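You operate a simulated robot arm through the tools that you are given. There is no shell and no other tool.

You run a simulated robot arm. Do the job below in one go: nothing can be reset, and whatever is moved stays where it is left.

Task
Slide the grey board under the table clamp, clamp it, then fold the yellow panel flat.
Fine: press the fold and set the pink weight on it; the clamp stays shut.

It is judged by the outcome, as a careful person would: the job done as asked, and still so three seconds after it is handed in. It fails if anything else is knocked over, pushed out of place, dropped, spilled or broken. Flat cloth is picked up by pressing the open fingertips on it (5 to 10 N) and closing them slowly along it; thin cloth reads only 2 to 8 mm in the jaws.

Robot
A 5-joint arm with a two-finger parallel gripper, fixed in place. Base frame: the origin is on the floor under the middle of its stand, x ahead of it, y to its left, z up; the work surface is at about z = 80. Lengths are in cm, angles in rad, forces in N, time in s.
It reaches about 113.4 cm from its shoulder. Its first joint turns from -2.601 to 2.601 rad. Payload 1.57 kg.
The TCP is the grasp point between the finger pads, 3 cm short of the fingertips. In the tool frame z runs along the fingers and y along their closing line. The gripper opens to 11 cm. The fingers are 2.4 cm wide and 1.2 cm thick; the gripper's body (4.8 by 11.2 cm) begins 7.8 cm behind the TCP.
Orientation is that of the tool frame in the base frame, as [roll, pitch, yaw] about the fixed x, y, z axes, in that order (R = Rz(yaw) Ry(pitch) Rx(roll)). With the fingers straight down and closing along the base's y, the tool's x points along the base's -x, its y along +y and its z along -z.

Tools
- The arm moves only by the tool drive_tool. Its arguments are lists of equal length, an entry for each row: "delta_pos": the shift along the tool's x, y, z in units of 150 mm (1.0 is 150 mm), a list of three; "angular": the turn, a rotation vector about the tool's x, y, z in units of 180 degrees (1.0 is 180 degrees), a list of three; "fingers": the finger opening in cm, from 0 to 11. In form: {"delta_pos": [[dx, dy, dz], ...], "angular": [[ax, ay, az], ...], "fingers": [fingers, ...]}. A call has 1 to 20 rows; each row is the pose to reach, as a shift and turn from the pose commanded when the call began, along the tool's axes at that moment. A call with a number of a shift or a turn outside -1 to 1 is refused whole. Rows are played at 5 a second. More than 5 cm and 0.15 rad between two rows, or a gripper value outside its range, and nothing of the call is played. A pose out of reach is approached as far as the arm can. The call stops where the force on the tool passes 40 N (or 10 N more than at its start, if that is more) or the arm is blocked; 0.2 s more then pass. Each finger travels about 15.3 cm/s and halts on what it meets, pressing with about 21 N; the grip force reading is that of the motor and also rises with nothing between the fingers. The clock runs only during rows and for 0.2 s after the last one: add rows that repeat a pose to give the fingers time. It gives the time, the measured TCP pose, the force on the tool (base axes), the opening and the grip force at its end, in the units of the frame above (readings bear some noise), with the torque about the TCP (base axes, N m) and any sound that the robot's microphone picked up.
- Cameras (640 x 400 px; columns grow to the right, rows downward): "scene" is fixed at [39.96, -49.9, 139.18]; the picture's right is [-0.68, 0.74, 0.00], its down [0.51, 0.47, -0.72] and it looks along [-0.53, -0.48, -0.70] (base axes); focal length 214 px, centre (320, 200). "wrist" rides on the gripper at [7, 1.6, -14.1] in the tool frame; the picture's right is [-0.23, 0.97, 0.00], its down [-0.86, -0.20, -0.48] and it looks along [-0.47, -0.11, 0.88] (tool axes); focal length 222 px, centre (320, 200).
- get_image(camera): a new picture of that camera. It takes no simulated time.
- lift_body(by): slides the trunk up (or, below 0, down) by that many cm; the arm rides with it, the base frame stays. It gives what a move gives, with no picture.
- point_at(camera, pixels): for up to 12 pixels [column, row] of the newest picture of that camera ("zoom" is the newest enlarged one), the place [x, y, z] in the base frame of the surface seen there, good to about 0.2 cm. It takes no simulated time.
- inspect(camera, box): a new picture of the part [left, top, right, bottom] of that camera's present view, enlarged. It takes no simulated time.
- hand_in(): hands the job in; it is judged then, once.

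Leave the gripper open and the arm clear of the work at the hand-in unless told otherwise.

The tools are called as a command line: name --argument value ..., lists and objects as JSON in quotes. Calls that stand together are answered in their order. drive_tool: Moves the arm, as the interface text tells. Its arguments: {"type":"object","properties":{"delta_pos":{"type":"array","items":{"type":"array","items":{"type":"number"}}},"angular":{"type":"array","items":{"type":"array","items":{"type":"number"}}},"fingers":{"type":"array","items":{"type":"number"}}},"required":["delta_pos","angular","fingers"]} The other tools are called the same way: lift_body (by) moves the trunk up or down; get_image (camera) takes a picture; point_at (camera, pixels) gives the place of the surface under pixels of a picture; inspect (camera, box) takes an enlarged picture of a part of a camera's view; hand_in () hands the job in.

At the start:

```text
time: 0.0
tcp_pos: [13.69, -64.71, 120.13]
tool_rot: [-3.141, 0.0, 3.141]
contact_force: [-0.5, -0.3, 0.0]
torque: [-0.02, -0.02, 0.03]
grip_width: 11.01
grasp_force: 0.1
trunk travel left (down, up): [-93.5, 3.5]
```

scene: 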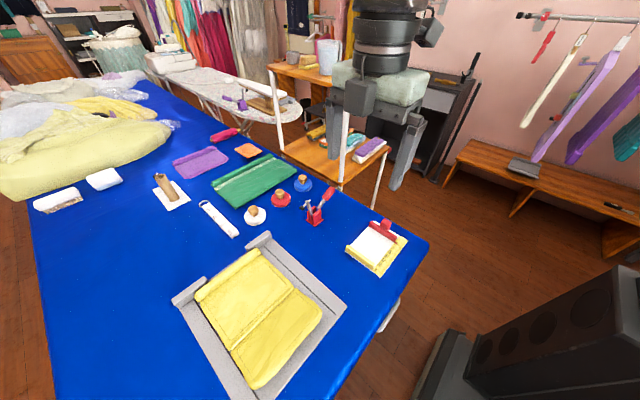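
wrist: 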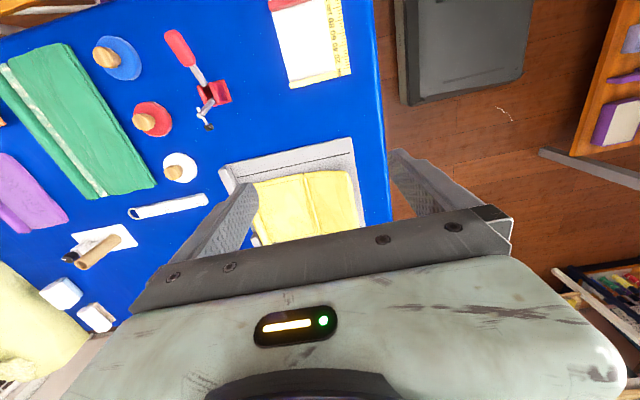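

I'll start by looking closely at the scene: the grey board with the yellow panel (around pixel 255,320), the red clamp (315,205), and the weights (255,215; 281,198; 302,183).

inspect --camera "scene" --box '[160, 220, 360, 400]'

inspect --camera "scene" --box '[230, 160, 430, 285]'

inspect --camera "wrist" --box '[80, 0, 400, 250]'

```text
2.22 times, centred on (260, 310) of scene
```

zoom: 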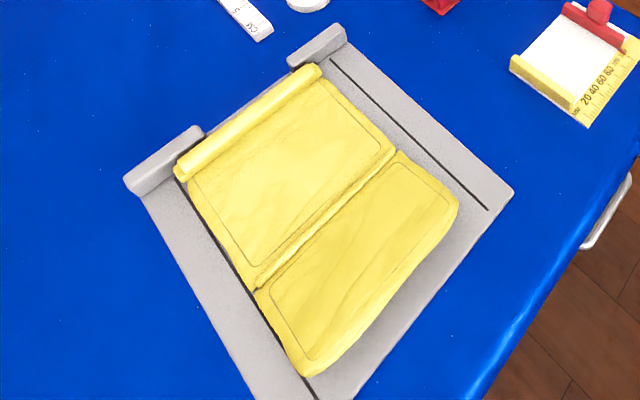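

```text
3.20 times, centred on (330, 222) of scene
```

zoom: 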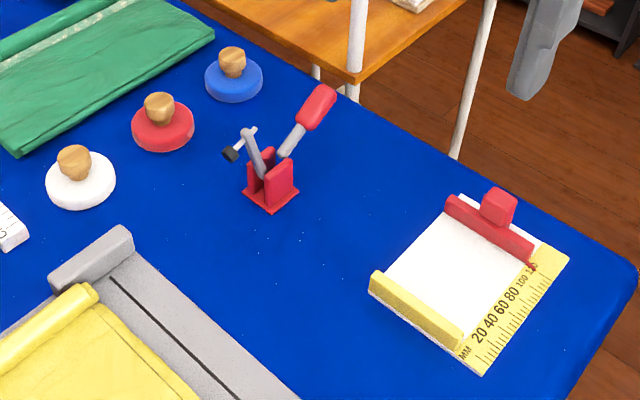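

```text
1.60 times, centred on (240, 125) of wrist
```

zoom: 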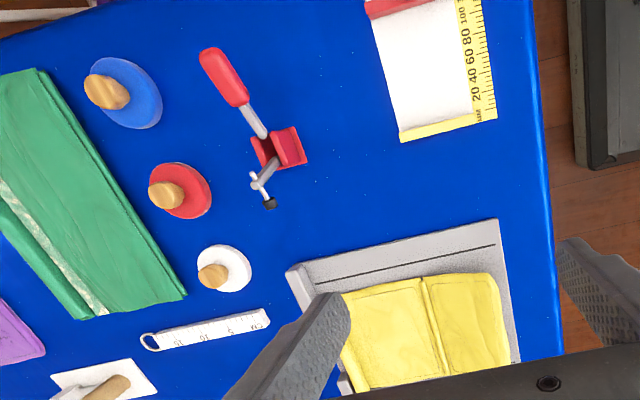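

The weights look white, red and blue; I need to find out which is "pink". Let me zoom closer on them and on the other objects on the table (e.g. red thing at 223,135).

inspect --camera "scene" --box '[235, 165, 345, 235]'

inspect --camera "scene" --box '[150, 110, 270, 190]'

inspect --camera "scene" --box '[20, 150, 260, 250]'

inspect --camera "scene" --box '[200, 60, 400, 185]'

```text
5.71 times, centred on (290, 200) of scene
```

zoom: 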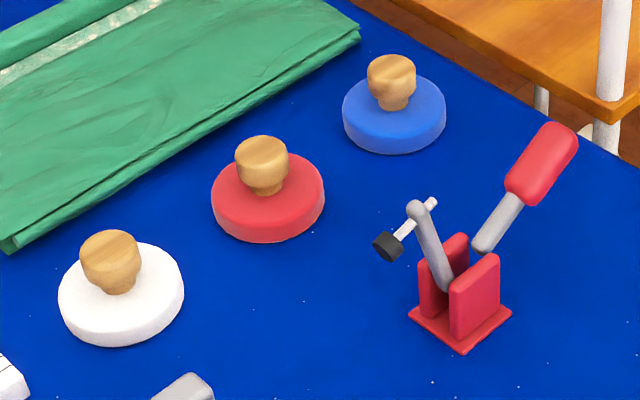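

```text
5.00 times, centred on (210, 150) of scene
```

zoom: 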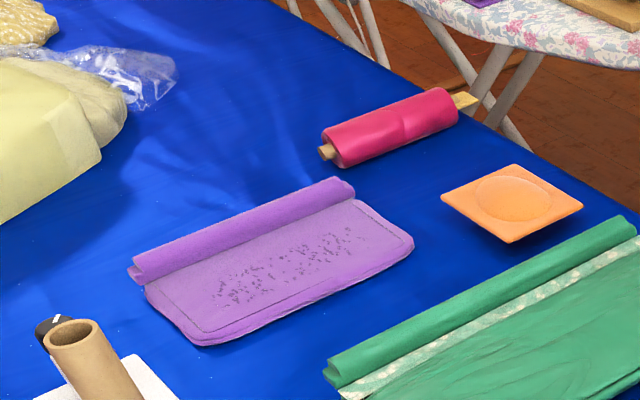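

```text
2.67 times, centred on (140, 200) of scene
```

zoom: 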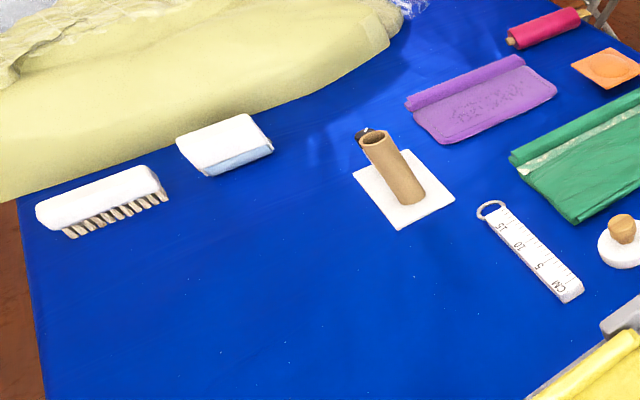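

```text
3.20 times, centred on (300, 122) of scene
```

zoom: 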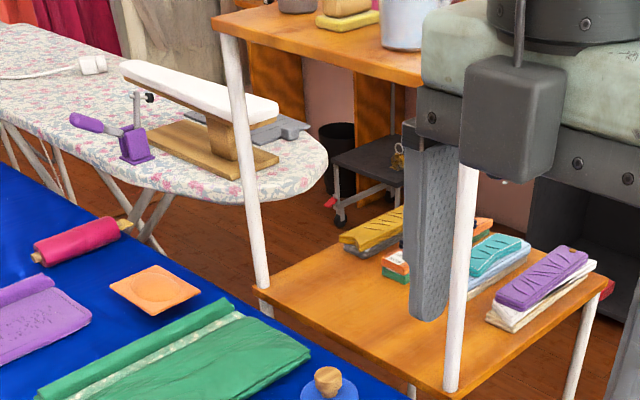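

Now I'll measure places: weights, clamp, board corners, table surface.

get_image --camera "scene"

get_image --camera "wrist"

inspect --camera "scene" --box '[235, 165, 345, 235]'

point_at --camera "zoom" --pixels '[[110, 250], [150, 320], [262, 155], [290, 220], [390, 75], [418, 208], [388, 245], [445, 280], [460, 350], [508, 312], [550, 160], [485, 235]]'

```text
taken
```

scene: 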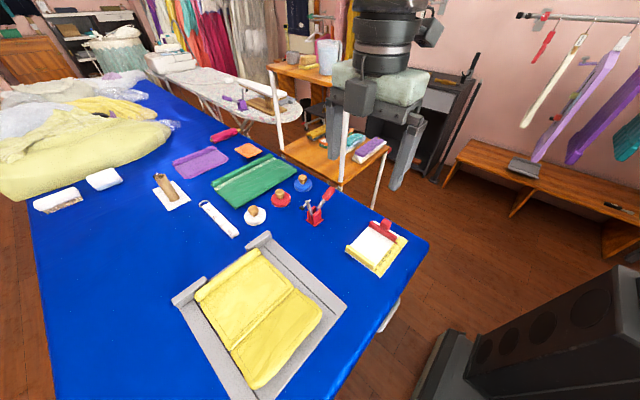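

```text
taken
```

wrist: 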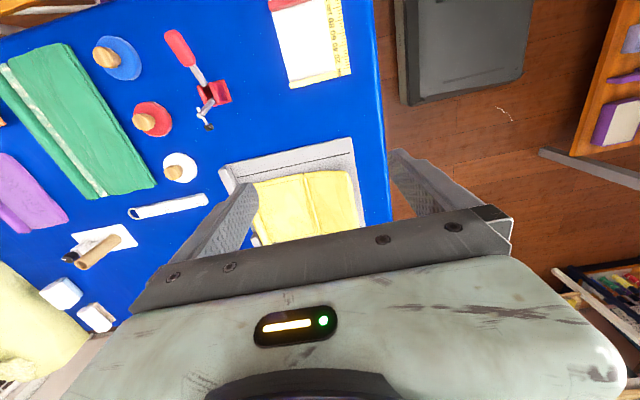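

```text
5.71 times, centred on (290, 200) of scene
```

zoom: 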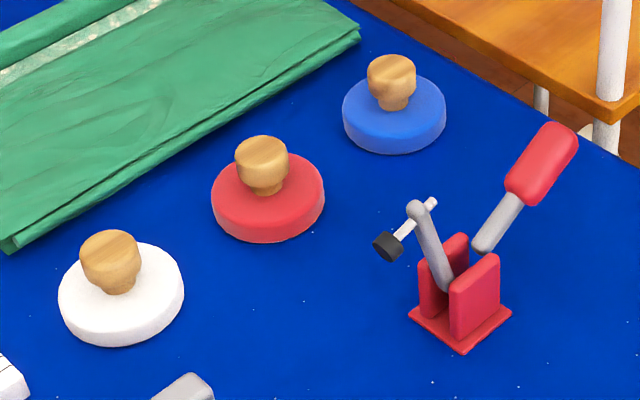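

```text
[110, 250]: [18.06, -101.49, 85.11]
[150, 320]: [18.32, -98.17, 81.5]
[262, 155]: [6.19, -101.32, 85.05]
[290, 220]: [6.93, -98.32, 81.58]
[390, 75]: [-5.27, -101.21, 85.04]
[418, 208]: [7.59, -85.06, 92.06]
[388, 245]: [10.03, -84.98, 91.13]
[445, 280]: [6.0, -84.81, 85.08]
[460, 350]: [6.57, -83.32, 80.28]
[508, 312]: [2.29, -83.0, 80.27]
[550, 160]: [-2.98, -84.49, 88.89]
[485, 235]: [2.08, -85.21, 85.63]
```

The weights are at about (18,-100), (6.5,-100), (-5,-101); the clamp's base is at about (4.5,-84.5). Now measure the board and panel.

inspect --camera "scene" --box '[160, 220, 360, 400]'

point_at --camera "zoom" --pixels '[[127, 185], [200, 130], [290, 62], [340, 30], [513, 190], [345, 395], [180, 175], [318, 72], [395, 150], [258, 290], [457, 205], [305, 375]]'

point_at --camera "zoom" --pixels '[[280, 190], [320, 220], [360, 250], [350, 300], [250, 120], [420, 220], [440, 260], [335, 55], [488, 208], [430, 140], [200, 250], [150, 200]]'

```text
2.22 times, centred on (260, 310) of scene
```

zoom: 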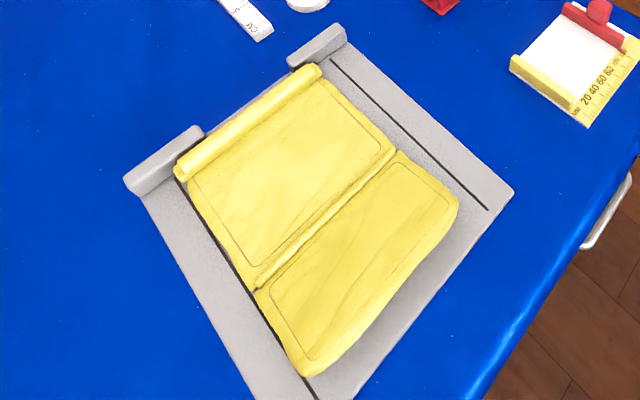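

```text
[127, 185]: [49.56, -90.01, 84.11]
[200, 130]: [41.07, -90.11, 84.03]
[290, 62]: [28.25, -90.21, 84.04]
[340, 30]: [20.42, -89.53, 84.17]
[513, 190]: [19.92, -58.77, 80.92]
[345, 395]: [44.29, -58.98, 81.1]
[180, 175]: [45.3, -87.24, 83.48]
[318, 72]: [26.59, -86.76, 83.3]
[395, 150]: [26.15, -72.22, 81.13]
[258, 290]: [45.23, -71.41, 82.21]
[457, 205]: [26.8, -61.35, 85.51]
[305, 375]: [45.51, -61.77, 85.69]
```

```text
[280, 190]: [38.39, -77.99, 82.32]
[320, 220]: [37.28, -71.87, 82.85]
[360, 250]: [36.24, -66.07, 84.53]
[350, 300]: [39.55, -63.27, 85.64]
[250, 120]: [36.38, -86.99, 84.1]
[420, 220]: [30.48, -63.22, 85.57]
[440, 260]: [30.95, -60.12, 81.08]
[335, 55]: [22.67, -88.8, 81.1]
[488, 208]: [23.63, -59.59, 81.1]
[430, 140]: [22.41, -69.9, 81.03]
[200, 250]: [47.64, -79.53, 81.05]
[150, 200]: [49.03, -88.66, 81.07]
```

The board spans about x 20–50, y −59…−91 with its top at z≈81; two end blocks at y≈−90 rise to z≈84. The flap of the panel is hinged near y≈−72 and its free edge stands up at y≈−61, z≈85.6. Next I'll measure the neighbours (tape, clipboard, table edge) to know the free space for sliding in −x.

inspect --camera "scene" --box '[230, 160, 430, 285]'

point_at --camera "zoom" --pixels '[[372, 285], [480, 370], [567, 258], [450, 200], [500, 200], [430, 260], [635, 280], [250, 205], [300, 300], [20, 240], [118, 275], [232, 155]]'

point_at --camera "scene" --pixels '[[203, 203], [236, 236], [428, 242], [330, 399], [52, 390], [170, 180], [188, 199], [222, 208], [190, 300], [150, 300], [176, 304], [205, 279]]'

```text
3.20 times, centred on (330, 222) of scene
```

zoom: 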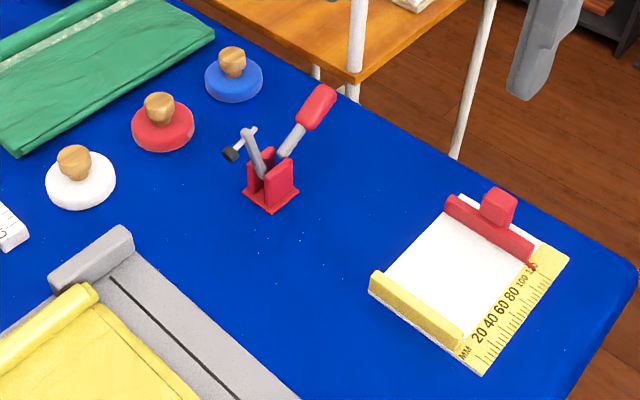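

```text
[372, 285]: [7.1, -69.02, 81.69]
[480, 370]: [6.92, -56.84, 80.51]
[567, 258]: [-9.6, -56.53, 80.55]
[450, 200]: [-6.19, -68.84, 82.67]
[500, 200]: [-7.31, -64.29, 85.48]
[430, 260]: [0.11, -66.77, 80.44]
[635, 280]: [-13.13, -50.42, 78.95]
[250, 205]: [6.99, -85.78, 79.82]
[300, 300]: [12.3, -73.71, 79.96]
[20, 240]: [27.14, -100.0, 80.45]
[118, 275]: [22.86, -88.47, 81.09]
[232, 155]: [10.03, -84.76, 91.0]
```

```text
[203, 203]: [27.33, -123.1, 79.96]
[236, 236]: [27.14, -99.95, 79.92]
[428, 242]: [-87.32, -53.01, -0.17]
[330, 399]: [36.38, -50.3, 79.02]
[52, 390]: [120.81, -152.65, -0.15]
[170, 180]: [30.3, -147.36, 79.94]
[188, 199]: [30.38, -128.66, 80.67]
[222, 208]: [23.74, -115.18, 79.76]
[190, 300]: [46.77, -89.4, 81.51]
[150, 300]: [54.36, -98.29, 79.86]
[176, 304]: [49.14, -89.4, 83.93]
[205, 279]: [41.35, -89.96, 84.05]
```

The clipboard pad occupies x −10…7, y −69…−56.5 and the clamp base ends at x≈7, so I may slide the board about 10–11 cm in −x. First, I'll move the wrist camera over the clamp and weights for a closer look (TCP to about (−1,−80,114), high above everything).

drive_tool --delta_pos '[[0.14, -0.14, 0.05], [0.28, -0.28, 0.1], [0.42, -0.42, 0.15], [0.56, -0.56, 0.2], [0.7, -0.7, 0.25], [0.84, -0.84, 0.3], [1.0, -1.0, 0.4], [1.0, -1.0, 0.4]]' --angular '[[0, 0, 0], [0, 0, 0], [0, 0, 0], [0, 0, 0], [0, 0, 0], [0, 0, 0], [0, 0, 0], [0, 0, 0]]' --fingers '[11, 11, 11, 11, 11, 11, 11, 11]'

get_image --camera "wrist"

```text
time: 1.8
tcp_pos: [-1.32, -79.52, 120.14]
tool_rot: [3.141, 0.0, 3.14]
contact_force: [0.1, 0.2, 0.1]
torque: [0.01, -0.05, -0.03]
grip_width: 11.0
grasp_force: 0.1
out of reach, approached as far as the arm can: row 1, 2, 3, 4, 5, 6, 7, 8
trunk travel left (down, up): [-93.5, 3.5]
```

```text
taken
```

wrist: 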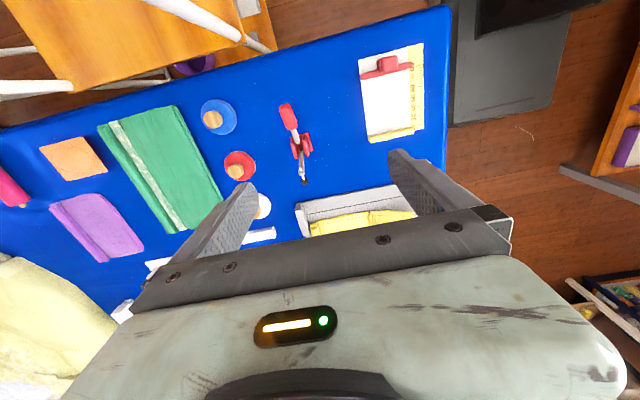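

The z motion did not happen: the arm stayed at z=120.14, so height seems to come from the trunk. I'll test by lowering the trunk 6 cm (nothing below: lowest finger tip at ~117, objects ≤92).

lift_body --by -6

get_image --camera "scene"

```text
time: 2.8
tcp_pos: [-1.21, -79.53, 114.16]
tool_rot: [3.141, -0.002, -3.141]
contact_force: [-0.5, 0.3, 0.0]
torque: [-0.01, 0.0, -0.01]
grip_width: 10.99
grasp_force: 0.1
trunk travel left (down, up): [-87.5, 9.5]
```

```text
taken
```

scene: 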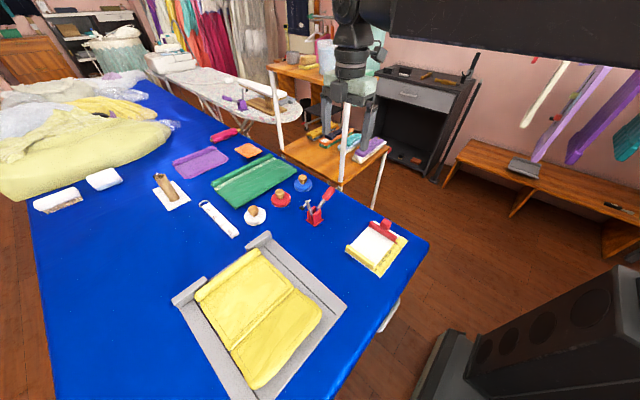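

The trunk does the height. Now inspect the wrist view of the clamp and weights.

inspect --camera "wrist" --box '[180, 70, 440, 240]'

get_image --camera "wrist"

```text
2.35 times, centred on (310, 155) of wrist
```

zoom: 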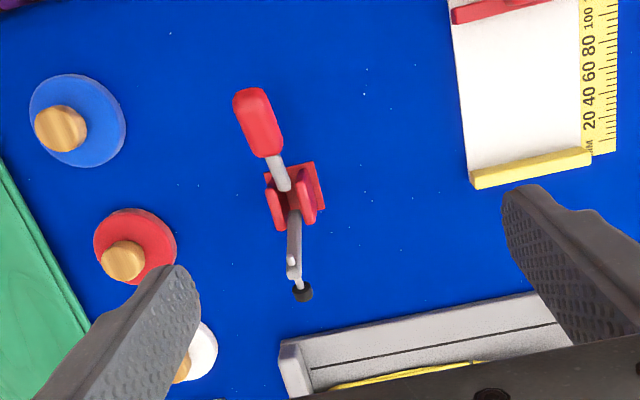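

```text
taken
```

wrist: 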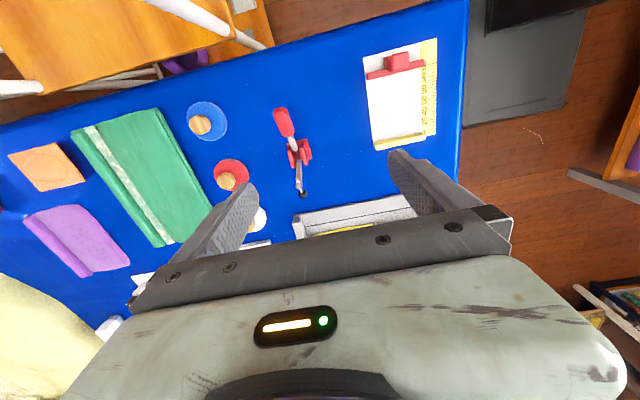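

Only three weights lie within reach (white, red, blue); the red/rose one at about (6.5,−100) is the only one that can be the "pink" one. Now a close look at the clamp geometry.

inspect --camera "wrist" --box '[255, 100, 335, 205]'

inspect --camera "scene" --box '[285, 175, 345, 235]'

point_at --camera "zoom" --pixels '[[175, 145], [185, 180], [240, 80], [215, 120], [120, 190], [105, 215], [150, 220], [270, 70], [230, 230], [160, 230], [195, 255], [280, 45]]'

```text
3.81 times, centred on (295, 152) of wrist
```

zoom: 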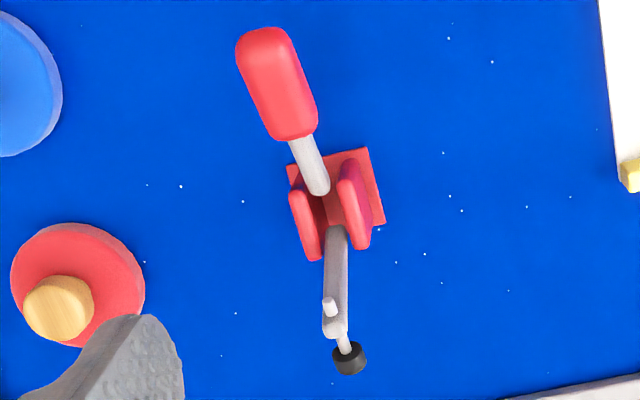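

```text
6.67 times, centred on (315, 205) of scene
```

zoom: 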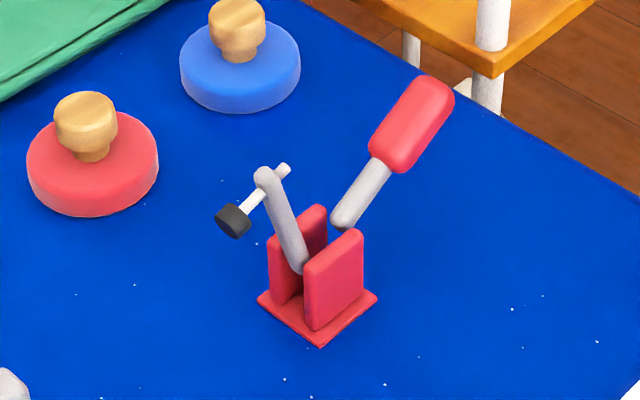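

```text
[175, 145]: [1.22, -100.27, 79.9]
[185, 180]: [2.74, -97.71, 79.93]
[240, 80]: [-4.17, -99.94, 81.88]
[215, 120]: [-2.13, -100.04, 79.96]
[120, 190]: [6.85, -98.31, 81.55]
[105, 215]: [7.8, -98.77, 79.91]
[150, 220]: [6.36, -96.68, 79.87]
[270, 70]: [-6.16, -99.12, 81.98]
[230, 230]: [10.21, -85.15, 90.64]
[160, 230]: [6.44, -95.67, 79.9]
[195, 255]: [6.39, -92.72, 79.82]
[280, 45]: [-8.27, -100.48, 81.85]
```

point_at --camera "zoom" --pixels '[[297, 262], [283, 215], [264, 178], [284, 170], [243, 210], [225, 215], [340, 222], [365, 185], [395, 150], [432, 95], [350, 240], [320, 345]]'

point_at --camera "zoom" --pixels '[[375, 297], [260, 298], [335, 300], [315, 330], [360, 235], [308, 265], [325, 212], [270, 240], [420, 80], [450, 95], [375, 150], [405, 170]]'

```text
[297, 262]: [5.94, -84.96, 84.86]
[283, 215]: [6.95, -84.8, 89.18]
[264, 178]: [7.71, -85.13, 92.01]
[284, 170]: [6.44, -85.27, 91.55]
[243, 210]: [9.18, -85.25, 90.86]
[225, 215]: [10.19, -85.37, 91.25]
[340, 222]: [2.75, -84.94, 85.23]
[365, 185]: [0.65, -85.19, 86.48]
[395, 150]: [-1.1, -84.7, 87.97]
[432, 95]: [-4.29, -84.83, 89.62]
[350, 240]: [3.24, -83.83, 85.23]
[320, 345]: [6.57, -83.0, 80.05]
```

```text
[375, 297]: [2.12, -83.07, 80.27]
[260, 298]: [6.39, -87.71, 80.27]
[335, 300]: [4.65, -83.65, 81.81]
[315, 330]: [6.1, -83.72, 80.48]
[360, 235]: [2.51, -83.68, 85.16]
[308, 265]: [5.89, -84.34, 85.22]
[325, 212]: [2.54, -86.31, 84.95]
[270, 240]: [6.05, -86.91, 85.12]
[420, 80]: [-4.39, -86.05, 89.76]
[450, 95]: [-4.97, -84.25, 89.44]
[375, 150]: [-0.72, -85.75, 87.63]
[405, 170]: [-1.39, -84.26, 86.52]
```

The clamp's swing arm (pivot near (5.5,−85.2,84)) will come down to about x≈13.5, y≈−85, so the board should slide about 10 cm in −x, bringing the black line (x≈22.9→13) under the pad. Before that I'll test at this safe height whether the wrist can tilt (0.12 rad about tool x), and return.

drive_tool --delta_pos '[[0, 0, 0], [0, 0, 0], [0, 0, 0], [0, 0, 0]]' --angular '[[0.04, 0, 0], [0.08, 0, 0], [0.12, 0, 0], [0.12, 0, 0]]' --fingers '[11, 11, 11, 11]'

```text
time: 3.8
tcp_pos: [-1.22, -79.54, 115.89]
tool_rot: [-2.764, -0.001, -3.141]
contact_force: [0.0, 0.7, -1.4]
torque: [-0.02, -0.02, -0.01]
grip_width: 11.02
grasp_force: 0.1
out of reach, approached as far as the arm can: row 2, 3, 4
trunk travel left (down, up): [-87.5, 9.5]
```

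Tilting works (fingers lean towards −y with +tool-x turn, pivot about 24.6 cm above the TCP). I'll return upright, and measure the shelf cart's poles near the clamp side so the arm doesn't hit them.

drive_tool --delta_pos '[[0, 0, 0], [0, 0, 0], [0, 0, 0], [0, 0, 0]]' --angular '[[-0.04, 0, 0], [-0.08, 0, 0], [-0.12, 0, 0], [-0.12, 0, 0]]' --fingers '[11, 11, 11, 11]'

get_image --camera "scene"

point_at --camera "scene" --pixels '[[345, 130], [342, 170], [275, 100], [281, 145], [380, 190], [330, 75], [285, 70], [370, 150], [310, 170], [428, 100], [275, 85], [318, 82]]'

```text
time: 4.8
tcp_pos: [-1.27, -79.69, 114.21]
tool_rot: [3.14, 0.0, 3.14]
contact_force: [0.1, 0.0, 0.7]
torque: [-0.02, 0.02, 0.01]
grip_width: 10.99
grasp_force: 0.1
out of reach, approached as far as the arm can: row 1, 2, 3, 4
trunk travel left (down, up): [-87.5, 9.5]
```

```text
taken
```

scene: 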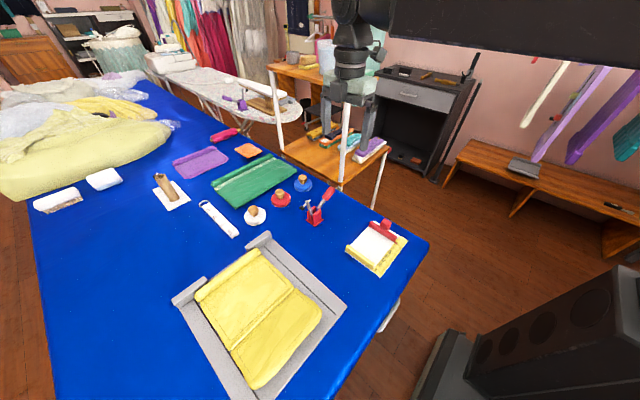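

```text
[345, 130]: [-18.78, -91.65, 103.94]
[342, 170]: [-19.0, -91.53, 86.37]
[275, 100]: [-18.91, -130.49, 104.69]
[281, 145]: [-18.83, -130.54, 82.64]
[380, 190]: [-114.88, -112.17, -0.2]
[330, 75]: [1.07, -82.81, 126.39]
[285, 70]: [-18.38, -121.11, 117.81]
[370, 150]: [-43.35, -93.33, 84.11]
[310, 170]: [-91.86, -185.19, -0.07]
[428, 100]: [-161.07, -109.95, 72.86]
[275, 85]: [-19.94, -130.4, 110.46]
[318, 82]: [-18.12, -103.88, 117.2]
```

The cart's pole is at (−19,−91.5) with its top shelf at z≈117, x≤−18; I'll stay clear of that. Now I move the open gripper at this safe height towards +x, to stand beyond the board's +x edge (target about (54,−75)).

drive_tool --delta_pos '[[-0.2, 0.0, 0], [-0.4, 0.0, 0], [-0.6, 0.0, 0], [-0.8, 0, 0], [-1.0, 0.0, 0]]' --angular '[[0, 0, 0], [0, 0, 0], [0, 0, 0], [0, 0, 0], [0, 0, 0]]' --fingers '[11, 11, 11, 11, 11]'

drive_tool --delta_pos '[[-0.2, 0.03, 0], [-0.4, 0.06, 0], [-0.6, 0.09, 0], [-0.8, 0.12, 0], [-1.0, 0.15, 0]]' --angular '[[0, 0, 0], [0, 0, 0], [0, 0, 0], [0, 0, 0], [0, 0, 0]]' --fingers '[11, 11, 11, 11, 11]'

drive_tool --delta_pos '[[-0.2, 0.03, 0], [-0.4, 0.06, 0], [-0.6, 0.09, 0], [-0.8, 0.12, 0], [-1.0, 0.15, 0]]' --angular '[[0, 0, 0], [0, 0, 0], [0, 0, 0], [0, 0, 0], [0, 0, 0]]' --fingers '[11, 11, 11, 11, 11]'

get_image --camera "wrist"

```text
time: 6.0
tcp_pos: [13.92, -79.58, 114.13]
tool_rot: [3.14, 0.0, 3.14]
contact_force: [0.1, -0.1, 0.0]
torque: [0.01, -0.01, -0.02]
grip_width: 11.01
grasp_force: 0.0
trunk travel left (down, up): [-87.5, 9.5]
```

```text
time: 7.2
tcp_pos: [28.78, -77.46, 114.09]
tool_rot: [3.14, 0.001, 3.141]
contact_force: [-0.4, 0.3, -0.2]
torque: [-0.01, -0.03, -0.02]
grip_width: 10.99
grasp_force: 0.1
trunk travel left (down, up): [-87.5, 9.5]
```

```text
time: 8.4
tcp_pos: [43.75, -74.85, 114.28]
tool_rot: [3.141, -0.001, 3.141]
contact_force: [0.8, -0.4, 0.5]
torque: [0.0, -0.02, 0.02]
grip_width: 10.98
grasp_force: 0.0
trunk travel left (down, up): [-87.5, 9.5]
```

```text
taken
```

wrist: 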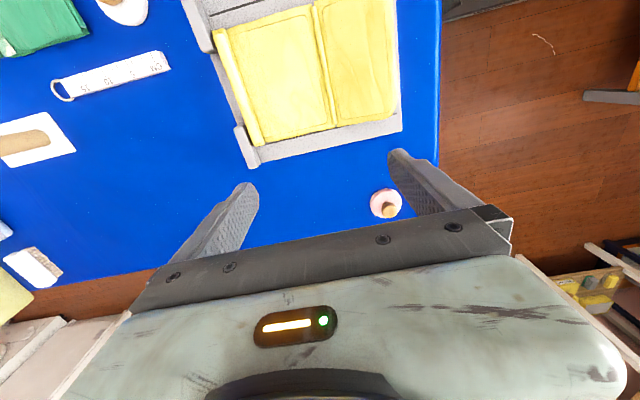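

Important find: a fourth weight, with a pink disc and wooden knob, at wrist pixel (385,203), out of the scene camera's view. That's the pink weight. Let me measure it and the board edges.

inspect --camera "wrist" --box '[200, 90, 450, 246]'

point_at --camera "wrist" --pixels '[[390, 211], [378, 196], [385, 188], [371, 204], [399, 198], [402, 128], [401, 112], [262, 162], [240, 128], [330, 148], [215, 30], [212, 50]]'

```text
2.56 times, centred on (325, 168) of wrist
```

zoom: 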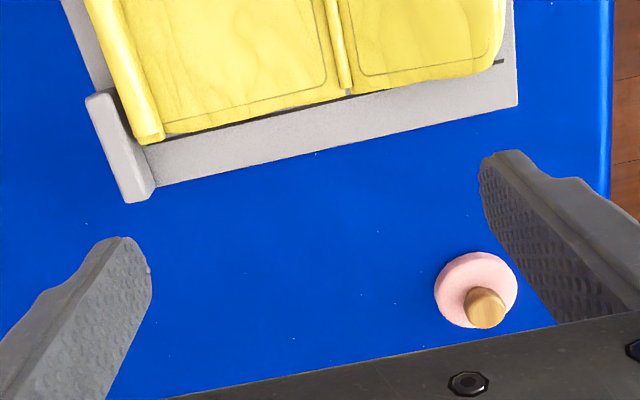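

```text
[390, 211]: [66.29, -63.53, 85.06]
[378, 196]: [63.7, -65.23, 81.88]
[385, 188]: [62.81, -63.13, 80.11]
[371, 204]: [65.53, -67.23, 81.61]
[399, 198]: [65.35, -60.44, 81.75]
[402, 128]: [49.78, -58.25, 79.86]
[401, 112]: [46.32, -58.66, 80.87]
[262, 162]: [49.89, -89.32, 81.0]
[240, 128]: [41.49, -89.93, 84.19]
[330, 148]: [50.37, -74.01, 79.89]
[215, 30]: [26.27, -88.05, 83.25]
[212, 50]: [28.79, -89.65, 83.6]
```

The pink weight is at about (65.7,−63.8), knob top z≈85. First the board: I move to x≈53.3, y≈−75 (beyond its +x edge at x≈50.2), still high, then lower in steps.

drive_tool --delta_pos '[[-0.2, 0.0, 0], [-0.4, 0.0, 0], [-0.64, 0.0, 0], [-0.64, 0.0, 0]]' --angular '[[0, 0, 0], [0, 0, 0], [0, 0, 0], [0, 0, 0]]' --fingers '[11, 11, 11, 11]'

lift_body --by -22

get_image --camera "scene"

get_image --camera "wrist"

```text
time: 9.4
tcp_pos: [53.25, -75.07, 114.18]
tool_rot: [-3.141, -0.002, 3.141]
contact_force: [-0.7, 0.7, 0.0]
torque: [-0.02, 0.03, 0.02]
grip_width: 11.0
grasp_force: 0.1
trunk travel left (down, up): [-87.5, 9.5]
```

```text
time: 11.7
tcp_pos: [53.29, -75.02, 92.28]
tool_rot: [-3.141, 0.001, 3.141]
contact_force: [0.2, 0.4, 0.4]
torque: [0.02, -0.01, 0.03]
grip_width: 11.01
grasp_force: 0.0
trunk travel left (down, up): [-65.5, 31.5]
```

```text
taken
```

scene: 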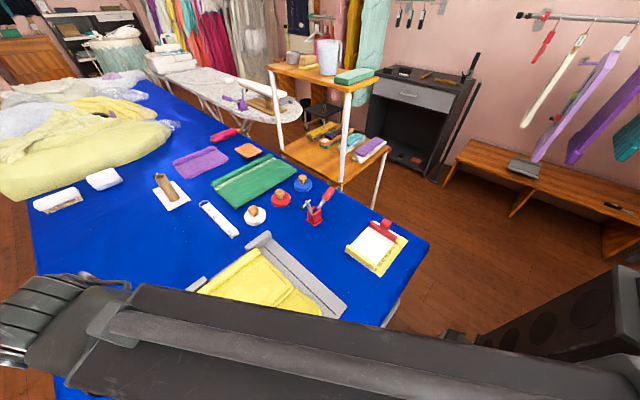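

```text
taken
```

wrist: 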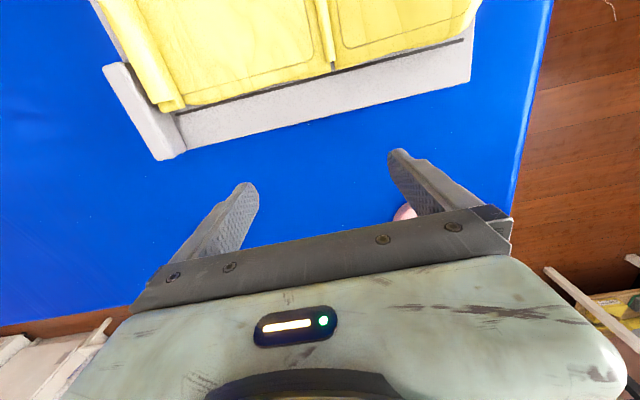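

All clear around the fingers. I lower 8.8 cm more so the fingertips are about 0.4 cm above the table (TCP z≈83.45).

lift_body --by -8.2

lift_body --by -0.6

get_image --camera "wrist"

get_image --camera "scene"

```text
time: 12.9
tcp_pos: [53.18, -74.95, 84.08]
tool_rot: [-3.14, -0.001, -3.141]
contact_force: [0.3, -0.1, 0.3]
torque: [0.01, 0.02, -0.02]
grip_width: 10.99
grasp_force: 0.1
trunk travel left (down, up): [-57.3, 39.7]
```

```text
time: 13.5
tcp_pos: [53.27, -75.05, 83.4]
tool_rot: [-3.141, 0.0, -3.141]
contact_force: [-0.3, -0.5, 0.5]
torque: [-0.03, -0.02, 0.02]
grip_width: 11.02
grasp_force: 0.0
trunk travel left (down, up): [-56.7, 40.3]
```

```text
taken
```

wrist: 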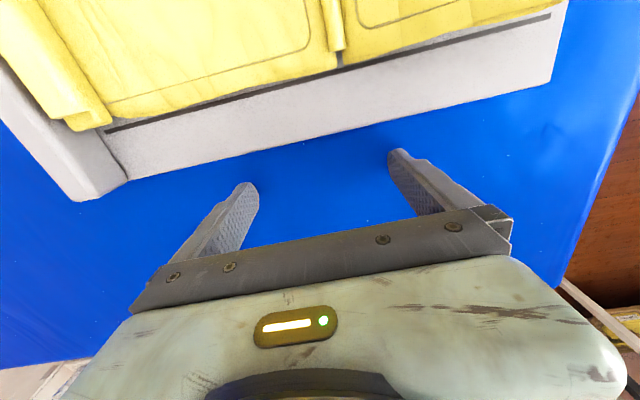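

```text
taken
```

scene: 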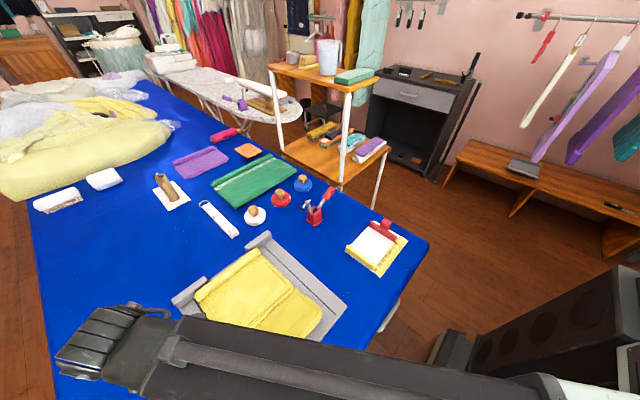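

The fingertips stand just off the board's +x edge, at z≈80.4. Now I push −x slowly by 10 cm (board should travel ≈8 cm), then check.

drive_tool --delta_pos '[[0.05, 0, 0], [0.1, 0, 0], [0.15, 0, 0], [0.2, 0, 0], [0.25, 0, 0], [0.3, 0, 0], [0.35, 0, 0], [0.4, 0, 0], [0.45, 0, 0], [0.5, 0, 0], [0.55, 0, 0], [0.6, 0, 0], [0.65, 0, 0], [0.667, 0, 0]]' --angular '[[0, 0, 0], [0, 0, 0], [0, 0, 0], [0, 0, 0], [0, 0, 0], [0, 0, 0], [0, 0, 0], [0, 0, 0], [0, 0, 0], [0, 0, 0], [0, 0, 0], [0, 0, 0], [0, 0, 0], [0, 0, 0]]' --fingers '[11, 11, 11, 11, 11, 11, 11, 11, 11, 11, 11, 11, 11, 11]'

get_image --camera "scene"

get_image --camera "wrist"

```text
time: 16.5
tcp_pos: [43.34, -74.95, 83.39]
tool_rot: [-3.14, -0.001, -3.141]
contact_force: [2.9, -0.3, 1.7]
torque: [0.08, -0.05, -0.16]
grip_width: 10.99
grasp_force: 0.1
trunk travel left (down, up): [-56.7, 40.3]
```

```text
taken
```

scene: 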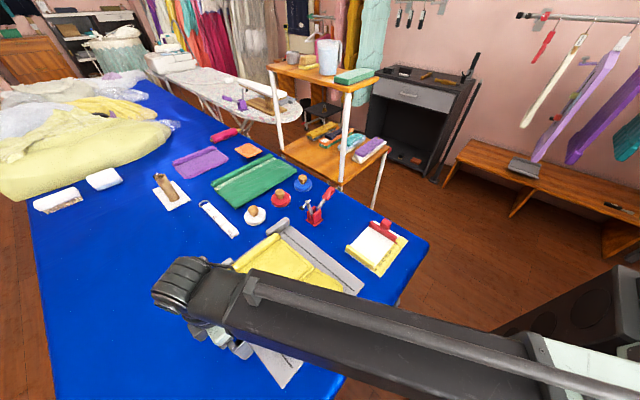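

```text
taken
```

wrist: 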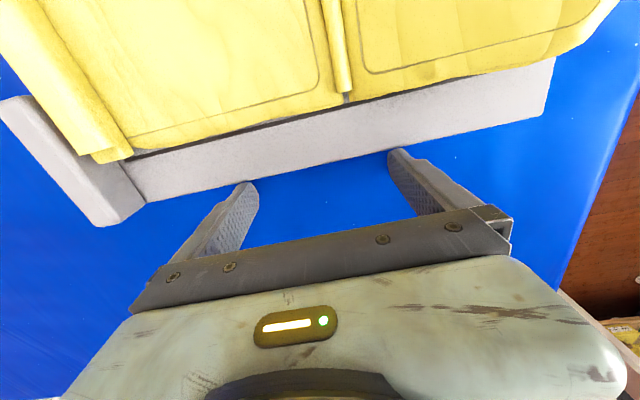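

The board slid with only ~3 N. Let me measure the board's leading edge and check that it's still square.

inspect --camera "scene" --box '[230, 180, 400, 300]'

point_at --camera "zoom" --pixels '[[215, 145], [180, 150], [215, 175], [300, 250], [400, 340], [260, 190], [350, 285], [470, 412], [200, 190], [225, 215], [150, 215], [330, 300]]'

point_at --camera "wrist" --pixels '[[145, 205], [250, 182], [390, 152], [545, 117], [120, 222], [18, 97], [345, 95], [133, 155], [620, 3], [340, 62], [470, 55], [250, 110]]'

```text
3.33 times, centred on (315, 240) of scene
```

zoom: 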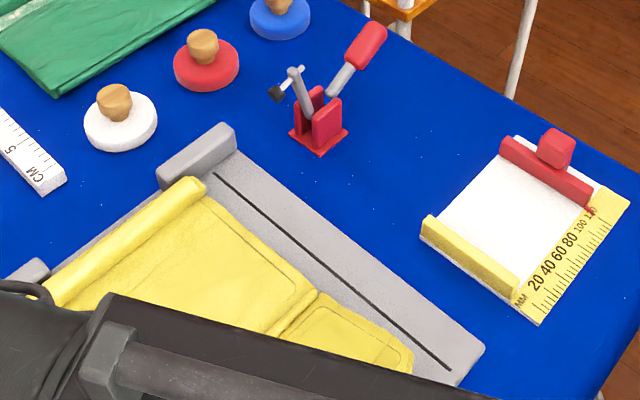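

```text
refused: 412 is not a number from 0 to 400
```

```text
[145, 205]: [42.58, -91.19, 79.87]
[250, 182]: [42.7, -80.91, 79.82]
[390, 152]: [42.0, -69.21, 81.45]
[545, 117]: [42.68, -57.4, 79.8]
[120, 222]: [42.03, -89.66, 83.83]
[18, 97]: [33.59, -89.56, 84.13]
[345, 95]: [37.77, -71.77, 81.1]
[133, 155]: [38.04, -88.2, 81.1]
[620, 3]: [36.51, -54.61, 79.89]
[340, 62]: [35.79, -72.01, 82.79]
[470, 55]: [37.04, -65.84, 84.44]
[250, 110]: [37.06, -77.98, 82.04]
```

point_at --camera "zoom" --pixels '[[235, 140], [229, 128], [300, 192], [400, 275], [480, 345], [215, 175], [300, 248], [450, 370], [210, 200], [310, 290], [412, 350], [190, 190]]'

```text
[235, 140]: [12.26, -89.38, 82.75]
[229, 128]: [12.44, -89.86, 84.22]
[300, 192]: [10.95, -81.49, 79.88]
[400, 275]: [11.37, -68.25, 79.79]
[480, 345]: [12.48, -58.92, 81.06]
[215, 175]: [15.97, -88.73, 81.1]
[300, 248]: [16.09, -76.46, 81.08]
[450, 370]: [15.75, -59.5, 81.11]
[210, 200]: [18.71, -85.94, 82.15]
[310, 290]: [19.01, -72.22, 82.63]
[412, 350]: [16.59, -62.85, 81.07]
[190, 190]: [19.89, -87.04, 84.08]
```

The leading edge is now at x≈12.2, line at x≈15.9, still square. The pad should come down at about x≈13.4, so I push 2.3 cm more (edge → ≈9.9, line → ≈13.6).

drive_tool --delta_pos '[[0.04, 0, 0], [0.08, 0, 0], [0.12, 0, 0], [0.153, 0, 0], [0.153, 0, 0]]' --angular '[[0, 0, 0], [0, 0, 0], [0, 0, 0], [0, 0, 0], [0, 0, 0]]' --fingers '[11, 11, 11, 11, 11]'

drive_tool --delta_pos '[[-0.05, 0, 0], [-0.1, 0, 0], [-0.2, 0, 0]]' --angular '[[0, 0, 0], [0, 0, 0], [0, 0, 0]]' --fingers '[11, 11, 11]'

lift_body --by 24

get_image --camera "scene"

get_image --camera "wrist"

```text
time: 17.7
tcp_pos: [41.08, -74.88, 83.38]
tool_rot: [3.141, 0.001, -3.141]
contact_force: [2.9, 0.5, 0.0]
torque: [0.04, -0.08, -0.09]
grip_width: 11.02
grasp_force: 0.1
trunk travel left (down, up): [-56.7, 40.3]
```

```text
time: 18.5
tcp_pos: [43.94, -74.94, 83.49]
tool_rot: [3.141, 0.0, -3.141]
contact_force: [0.2, -1.0, 0.5]
torque: [0.0, 0.01, -0.02]
grip_width: 11.01
grasp_force: 0.1
trunk travel left (down, up): [-56.7, 40.3]
```

```text
time: 21.0
tcp_pos: [43.96, -74.96, 107.45]
tool_rot: [3.141, 0.0, 3.141]
contact_force: [0.1, 0.7, 0.4]
torque: [0.02, 0.03, 0.02]
grip_width: 11.01
grasp_force: 0.0
trunk travel left (down, up): [-80.7, 16.3]
```

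```text
taken
```

scene: 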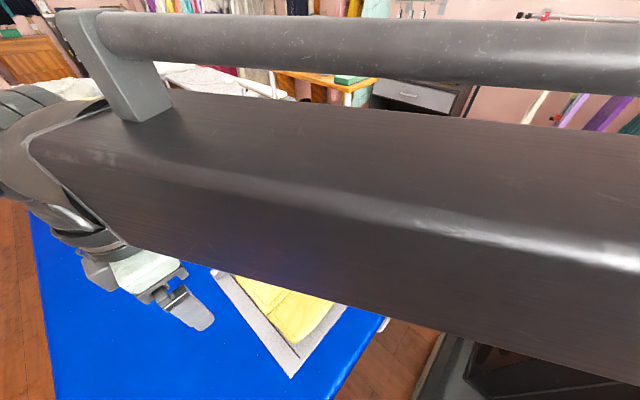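

```text
taken
```

wrist: 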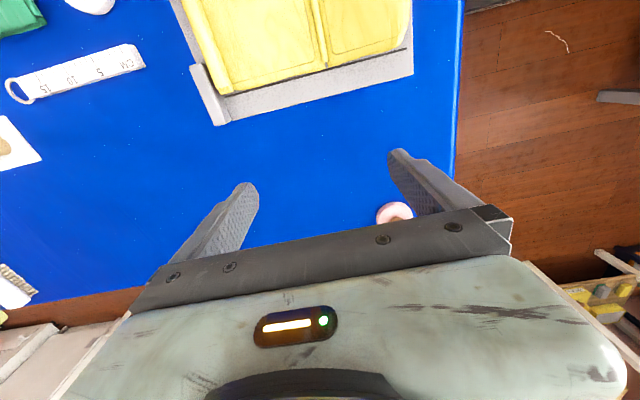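

Board slid and gripper lifted. Next, the clamp: handle's red grip centre is near (−2.75,−85.15,88.7). I'll carry the gripper (opened to 6 cm) at this height (tips ≈104) over to there.

drive_tool --delta_pos '[[0.2, -0.04, 0], [0.4, -0.08, 0], [0.6, -0.12, 0], [0.778, -0.166, 0]]' --angular '[[0, 0, 0], [0, 0, 0], [0, 0, 0], [0, 0, 0]]' --fingers '[11, 9, 7, 6]'

drive_tool --delta_pos '[[0.2, -0.04, 0], [0.4, -0.08, 0], [0.6, -0.12, 0], [0.778, -0.166, 0]]' --angular '[[0, 0, 0], [0, 0, 0], [0, 0, 0], [0, 0, 0]]' --fingers '[6, 6, 6, 6]'

drive_tool --delta_pos '[[0.2, -0.04, 0], [0.4, -0.08, 0], [0.6, -0.12, 0], [0.778, -0.166, 0]]' --angular '[[0, 0, 0], [0, 0, 0], [0, 0, 0], [0, 0, 0]]' --fingers '[6, 6, 6, 6]'

drive_tool --delta_pos '[[0.2, -0.04, 0], [0.4, -0.08, 0], [0.6, -0.12, 0], [0.778, -0.166, 0], [0.778, -0.166, 0]]' --angular '[[0, 0, 0], [0, 0, 0], [0, 0, 0], [0, 0, 0], [0, 0, 0]]' --fingers '[6, 6, 6, 6, 6]'

get_image --camera "scene"

get_image --camera "wrist"

```text
time: 22.0
tcp_pos: [32.15, -77.53, 107.34]
tool_rot: [-3.141, 0.0, -3.141]
contact_force: [-0.1, 0.3, -0.8]
torque: [-0.01, -0.01, 0.02]
grip_width: 5.98
grasp_force: 0.0
trunk travel left (down, up): [-80.7, 16.3]
```

```text
time: 23.0
tcp_pos: [20.62, -79.96, 107.48]
tool_rot: [3.14, -0.001, 3.141]
contact_force: [0.3, -0.5, 0.5]
torque: [0.01, 0.01, -0.02]
grip_width: 6.0
grasp_force: 0.1
trunk travel left (down, up): [-80.7, 16.3]
```

```text
time: 24.0
tcp_pos: [8.79, -82.25, 107.36]
tool_rot: [-3.142, 0.001, -3.14]
contact_force: [0.7, -0.4, -0.5]
torque: [-0.02, 0.0, 0.0]
grip_width: 5.99
grasp_force: 0.0
trunk travel left (down, up): [-80.7, 16.3]
```

```text
time: 25.2
tcp_pos: [-2.77, -84.88, 107.34]
tool_rot: [3.141, 0.0, 3.141]
contact_force: [0.4, -0.4, 0.3]
torque: [0.01, -0.01, 0.0]
grip_width: 5.99
grasp_force: 0.1
trunk travel left (down, up): [-80.7, 16.3]
```

```text
taken
```

scene: 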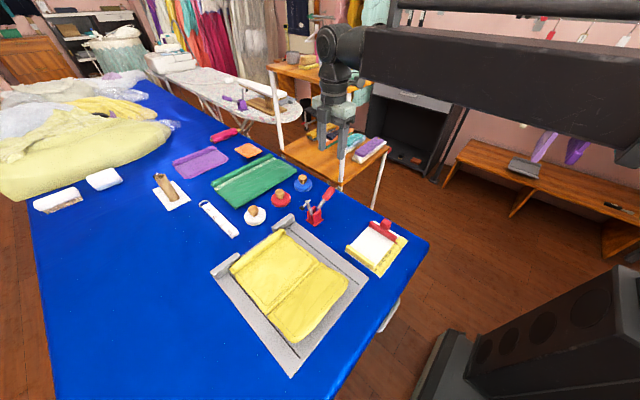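

```text
taken
```

wrist: 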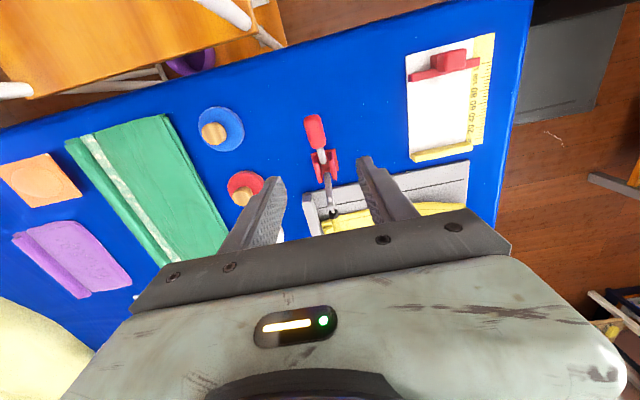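

Now recheck the board and handle positions from the clear scene view.

inspect --camera "scene" --box '[260, 170, 380, 250]'

point_at --camera "zoom" --pixels '[[180, 245], [250, 300], [330, 355], [170, 265], [230, 320], [150, 290], [375, 110], [355, 135], [395, 115], [300, 215], [330, 150], [390, 95]]'

```text
5.00 times, centred on (320, 210) of scene
```

zoom: 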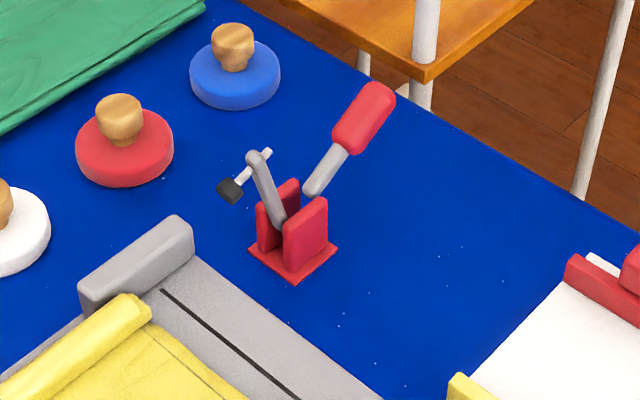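

```text
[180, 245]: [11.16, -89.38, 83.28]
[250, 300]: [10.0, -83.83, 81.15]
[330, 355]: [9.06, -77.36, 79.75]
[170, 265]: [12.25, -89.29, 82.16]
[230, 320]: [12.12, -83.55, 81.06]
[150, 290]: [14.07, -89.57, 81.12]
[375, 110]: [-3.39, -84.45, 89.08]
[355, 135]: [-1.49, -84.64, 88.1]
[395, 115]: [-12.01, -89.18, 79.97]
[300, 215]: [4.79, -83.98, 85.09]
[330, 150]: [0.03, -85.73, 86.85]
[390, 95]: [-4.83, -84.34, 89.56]
```

Board edge is at x≈9.9 as wanted. The handle's grip is centred near y≈−85.15; I shift 0.25 cm in −y, then lower to TCP z≈88.6 with the fingers straddling the handle.

drive_tool --delta_pos '[[0, -0.017, 0], [0, -0.017, 0]]' --angular '[[0, 0, 0], [0, 0, 0]]' --fingers '[6, 6]'

lift_body --by -13

inspect --camera "scene" --box '[260, 130, 400, 250]'

inspect --camera "wrist" --box '[220, 80, 440, 240]'

```text
time: 25.8
tcp_pos: [-2.76, -85.19, 107.4]
tool_rot: [-3.141, -0.001, 3.141]
contact_force: [0.1, 0.5, -0.4]
torque: [0.02, 0.04, -0.03]
grip_width: 5.99
grasp_force: 0.1
trunk travel left (down, up): [-80.7, 16.3]
```

```text
time: 27.3
tcp_pos: [-2.73, -85.09, 94.4]
tool_rot: [-3.142, 0.0, -3.141]
contact_force: [1.1, -0.1, 0.1]
torque: [-0.01, 0.0, -0.04]
grip_width: 6.01
grasp_force: 0.0
trunk travel left (down, up): [-67.7, 29.3]
```

```text
3.33 times, centred on (330, 190) of scene
```

zoom: 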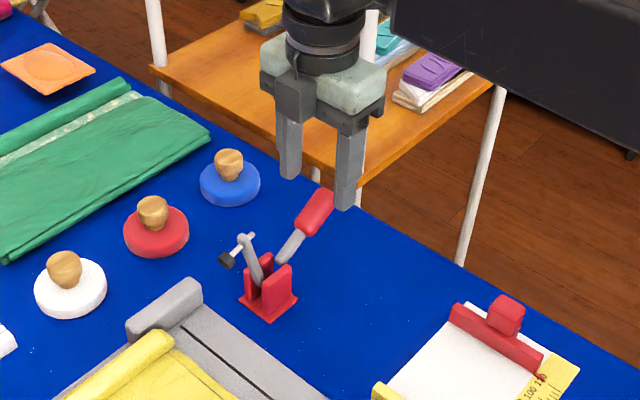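

```text
2.50 times, centred on (330, 160) of wrist
```

zoom: 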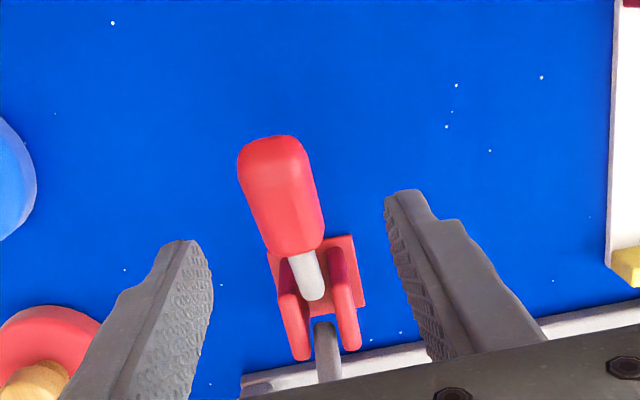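

The fingers straddle the handle line. I lower 5.8 cm more to TCP z≈88.6.

lift_body --by -5.8

inspect --camera "scene" --box '[260, 130, 400, 250]'

inspect --camera "wrist" --box '[220, 80, 440, 240]'

```text
time: 28.3
tcp_pos: [-2.65, -85.1, 88.59]
tool_rot: [3.141, 0.001, 3.141]
contact_force: [0.1, -0.4, 0.4]
torque: [0.01, 0.04, 0.04]
grip_width: 6.01
grasp_force: 0.2
trunk travel left (down, up): [-61.9, 35.1]
```

```text
3.33 times, centred on (330, 190) of scene
```

zoom: 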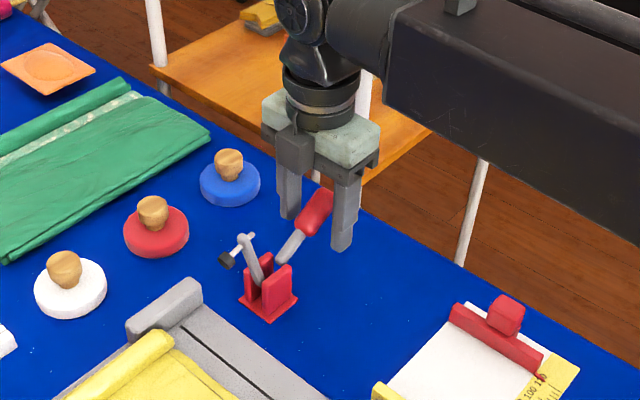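

```text
2.50 times, centred on (330, 160) of wrist
```

zoom: 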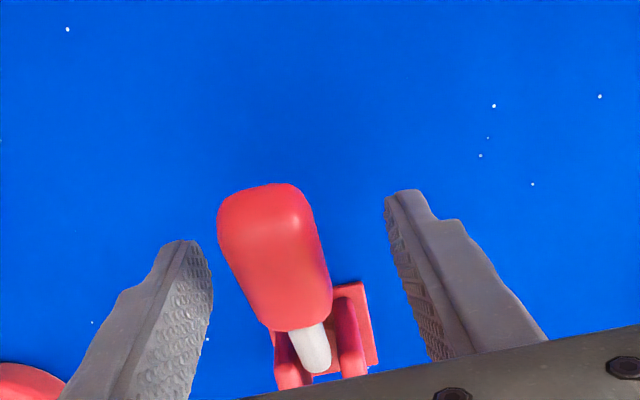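

Fingers are on both sides of the red grip. I close gently to grip the handle.

drive_tool --delta_pos '[[0, 0, 0], [0, 0, 0], [0, 0, 0], [0, 0, 0], [0, 0, 0]]' --angular '[[0, 0, 0], [0, 0, 0], [0, 0, 0], [0, 0, 0], [0, 0, 0]]' --fingers '[4.5, 3, 2.2, 1.5, 1.0]'

inspect --camera "scene" --box '[260, 130, 400, 250]'

```text
time: 29.5
tcp_pos: [-2.72, -85.23, 88.58]
tool_rot: [-3.14, -0.001, -3.14]
contact_force: [-0.3, -22.6, 10.4]
torque: [-0.16, 0.03, 0.04]
grip_width: 2.98
grasp_force: 11.3
trunk travel left (down, up): [-61.9, 35.1]
```

```text
3.33 times, centred on (330, 190) of scene
```

zoom: 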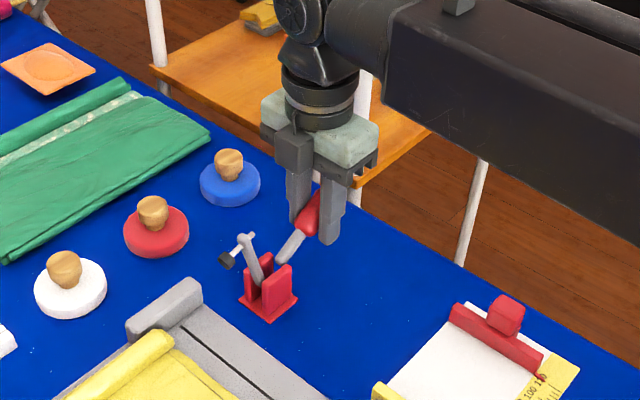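

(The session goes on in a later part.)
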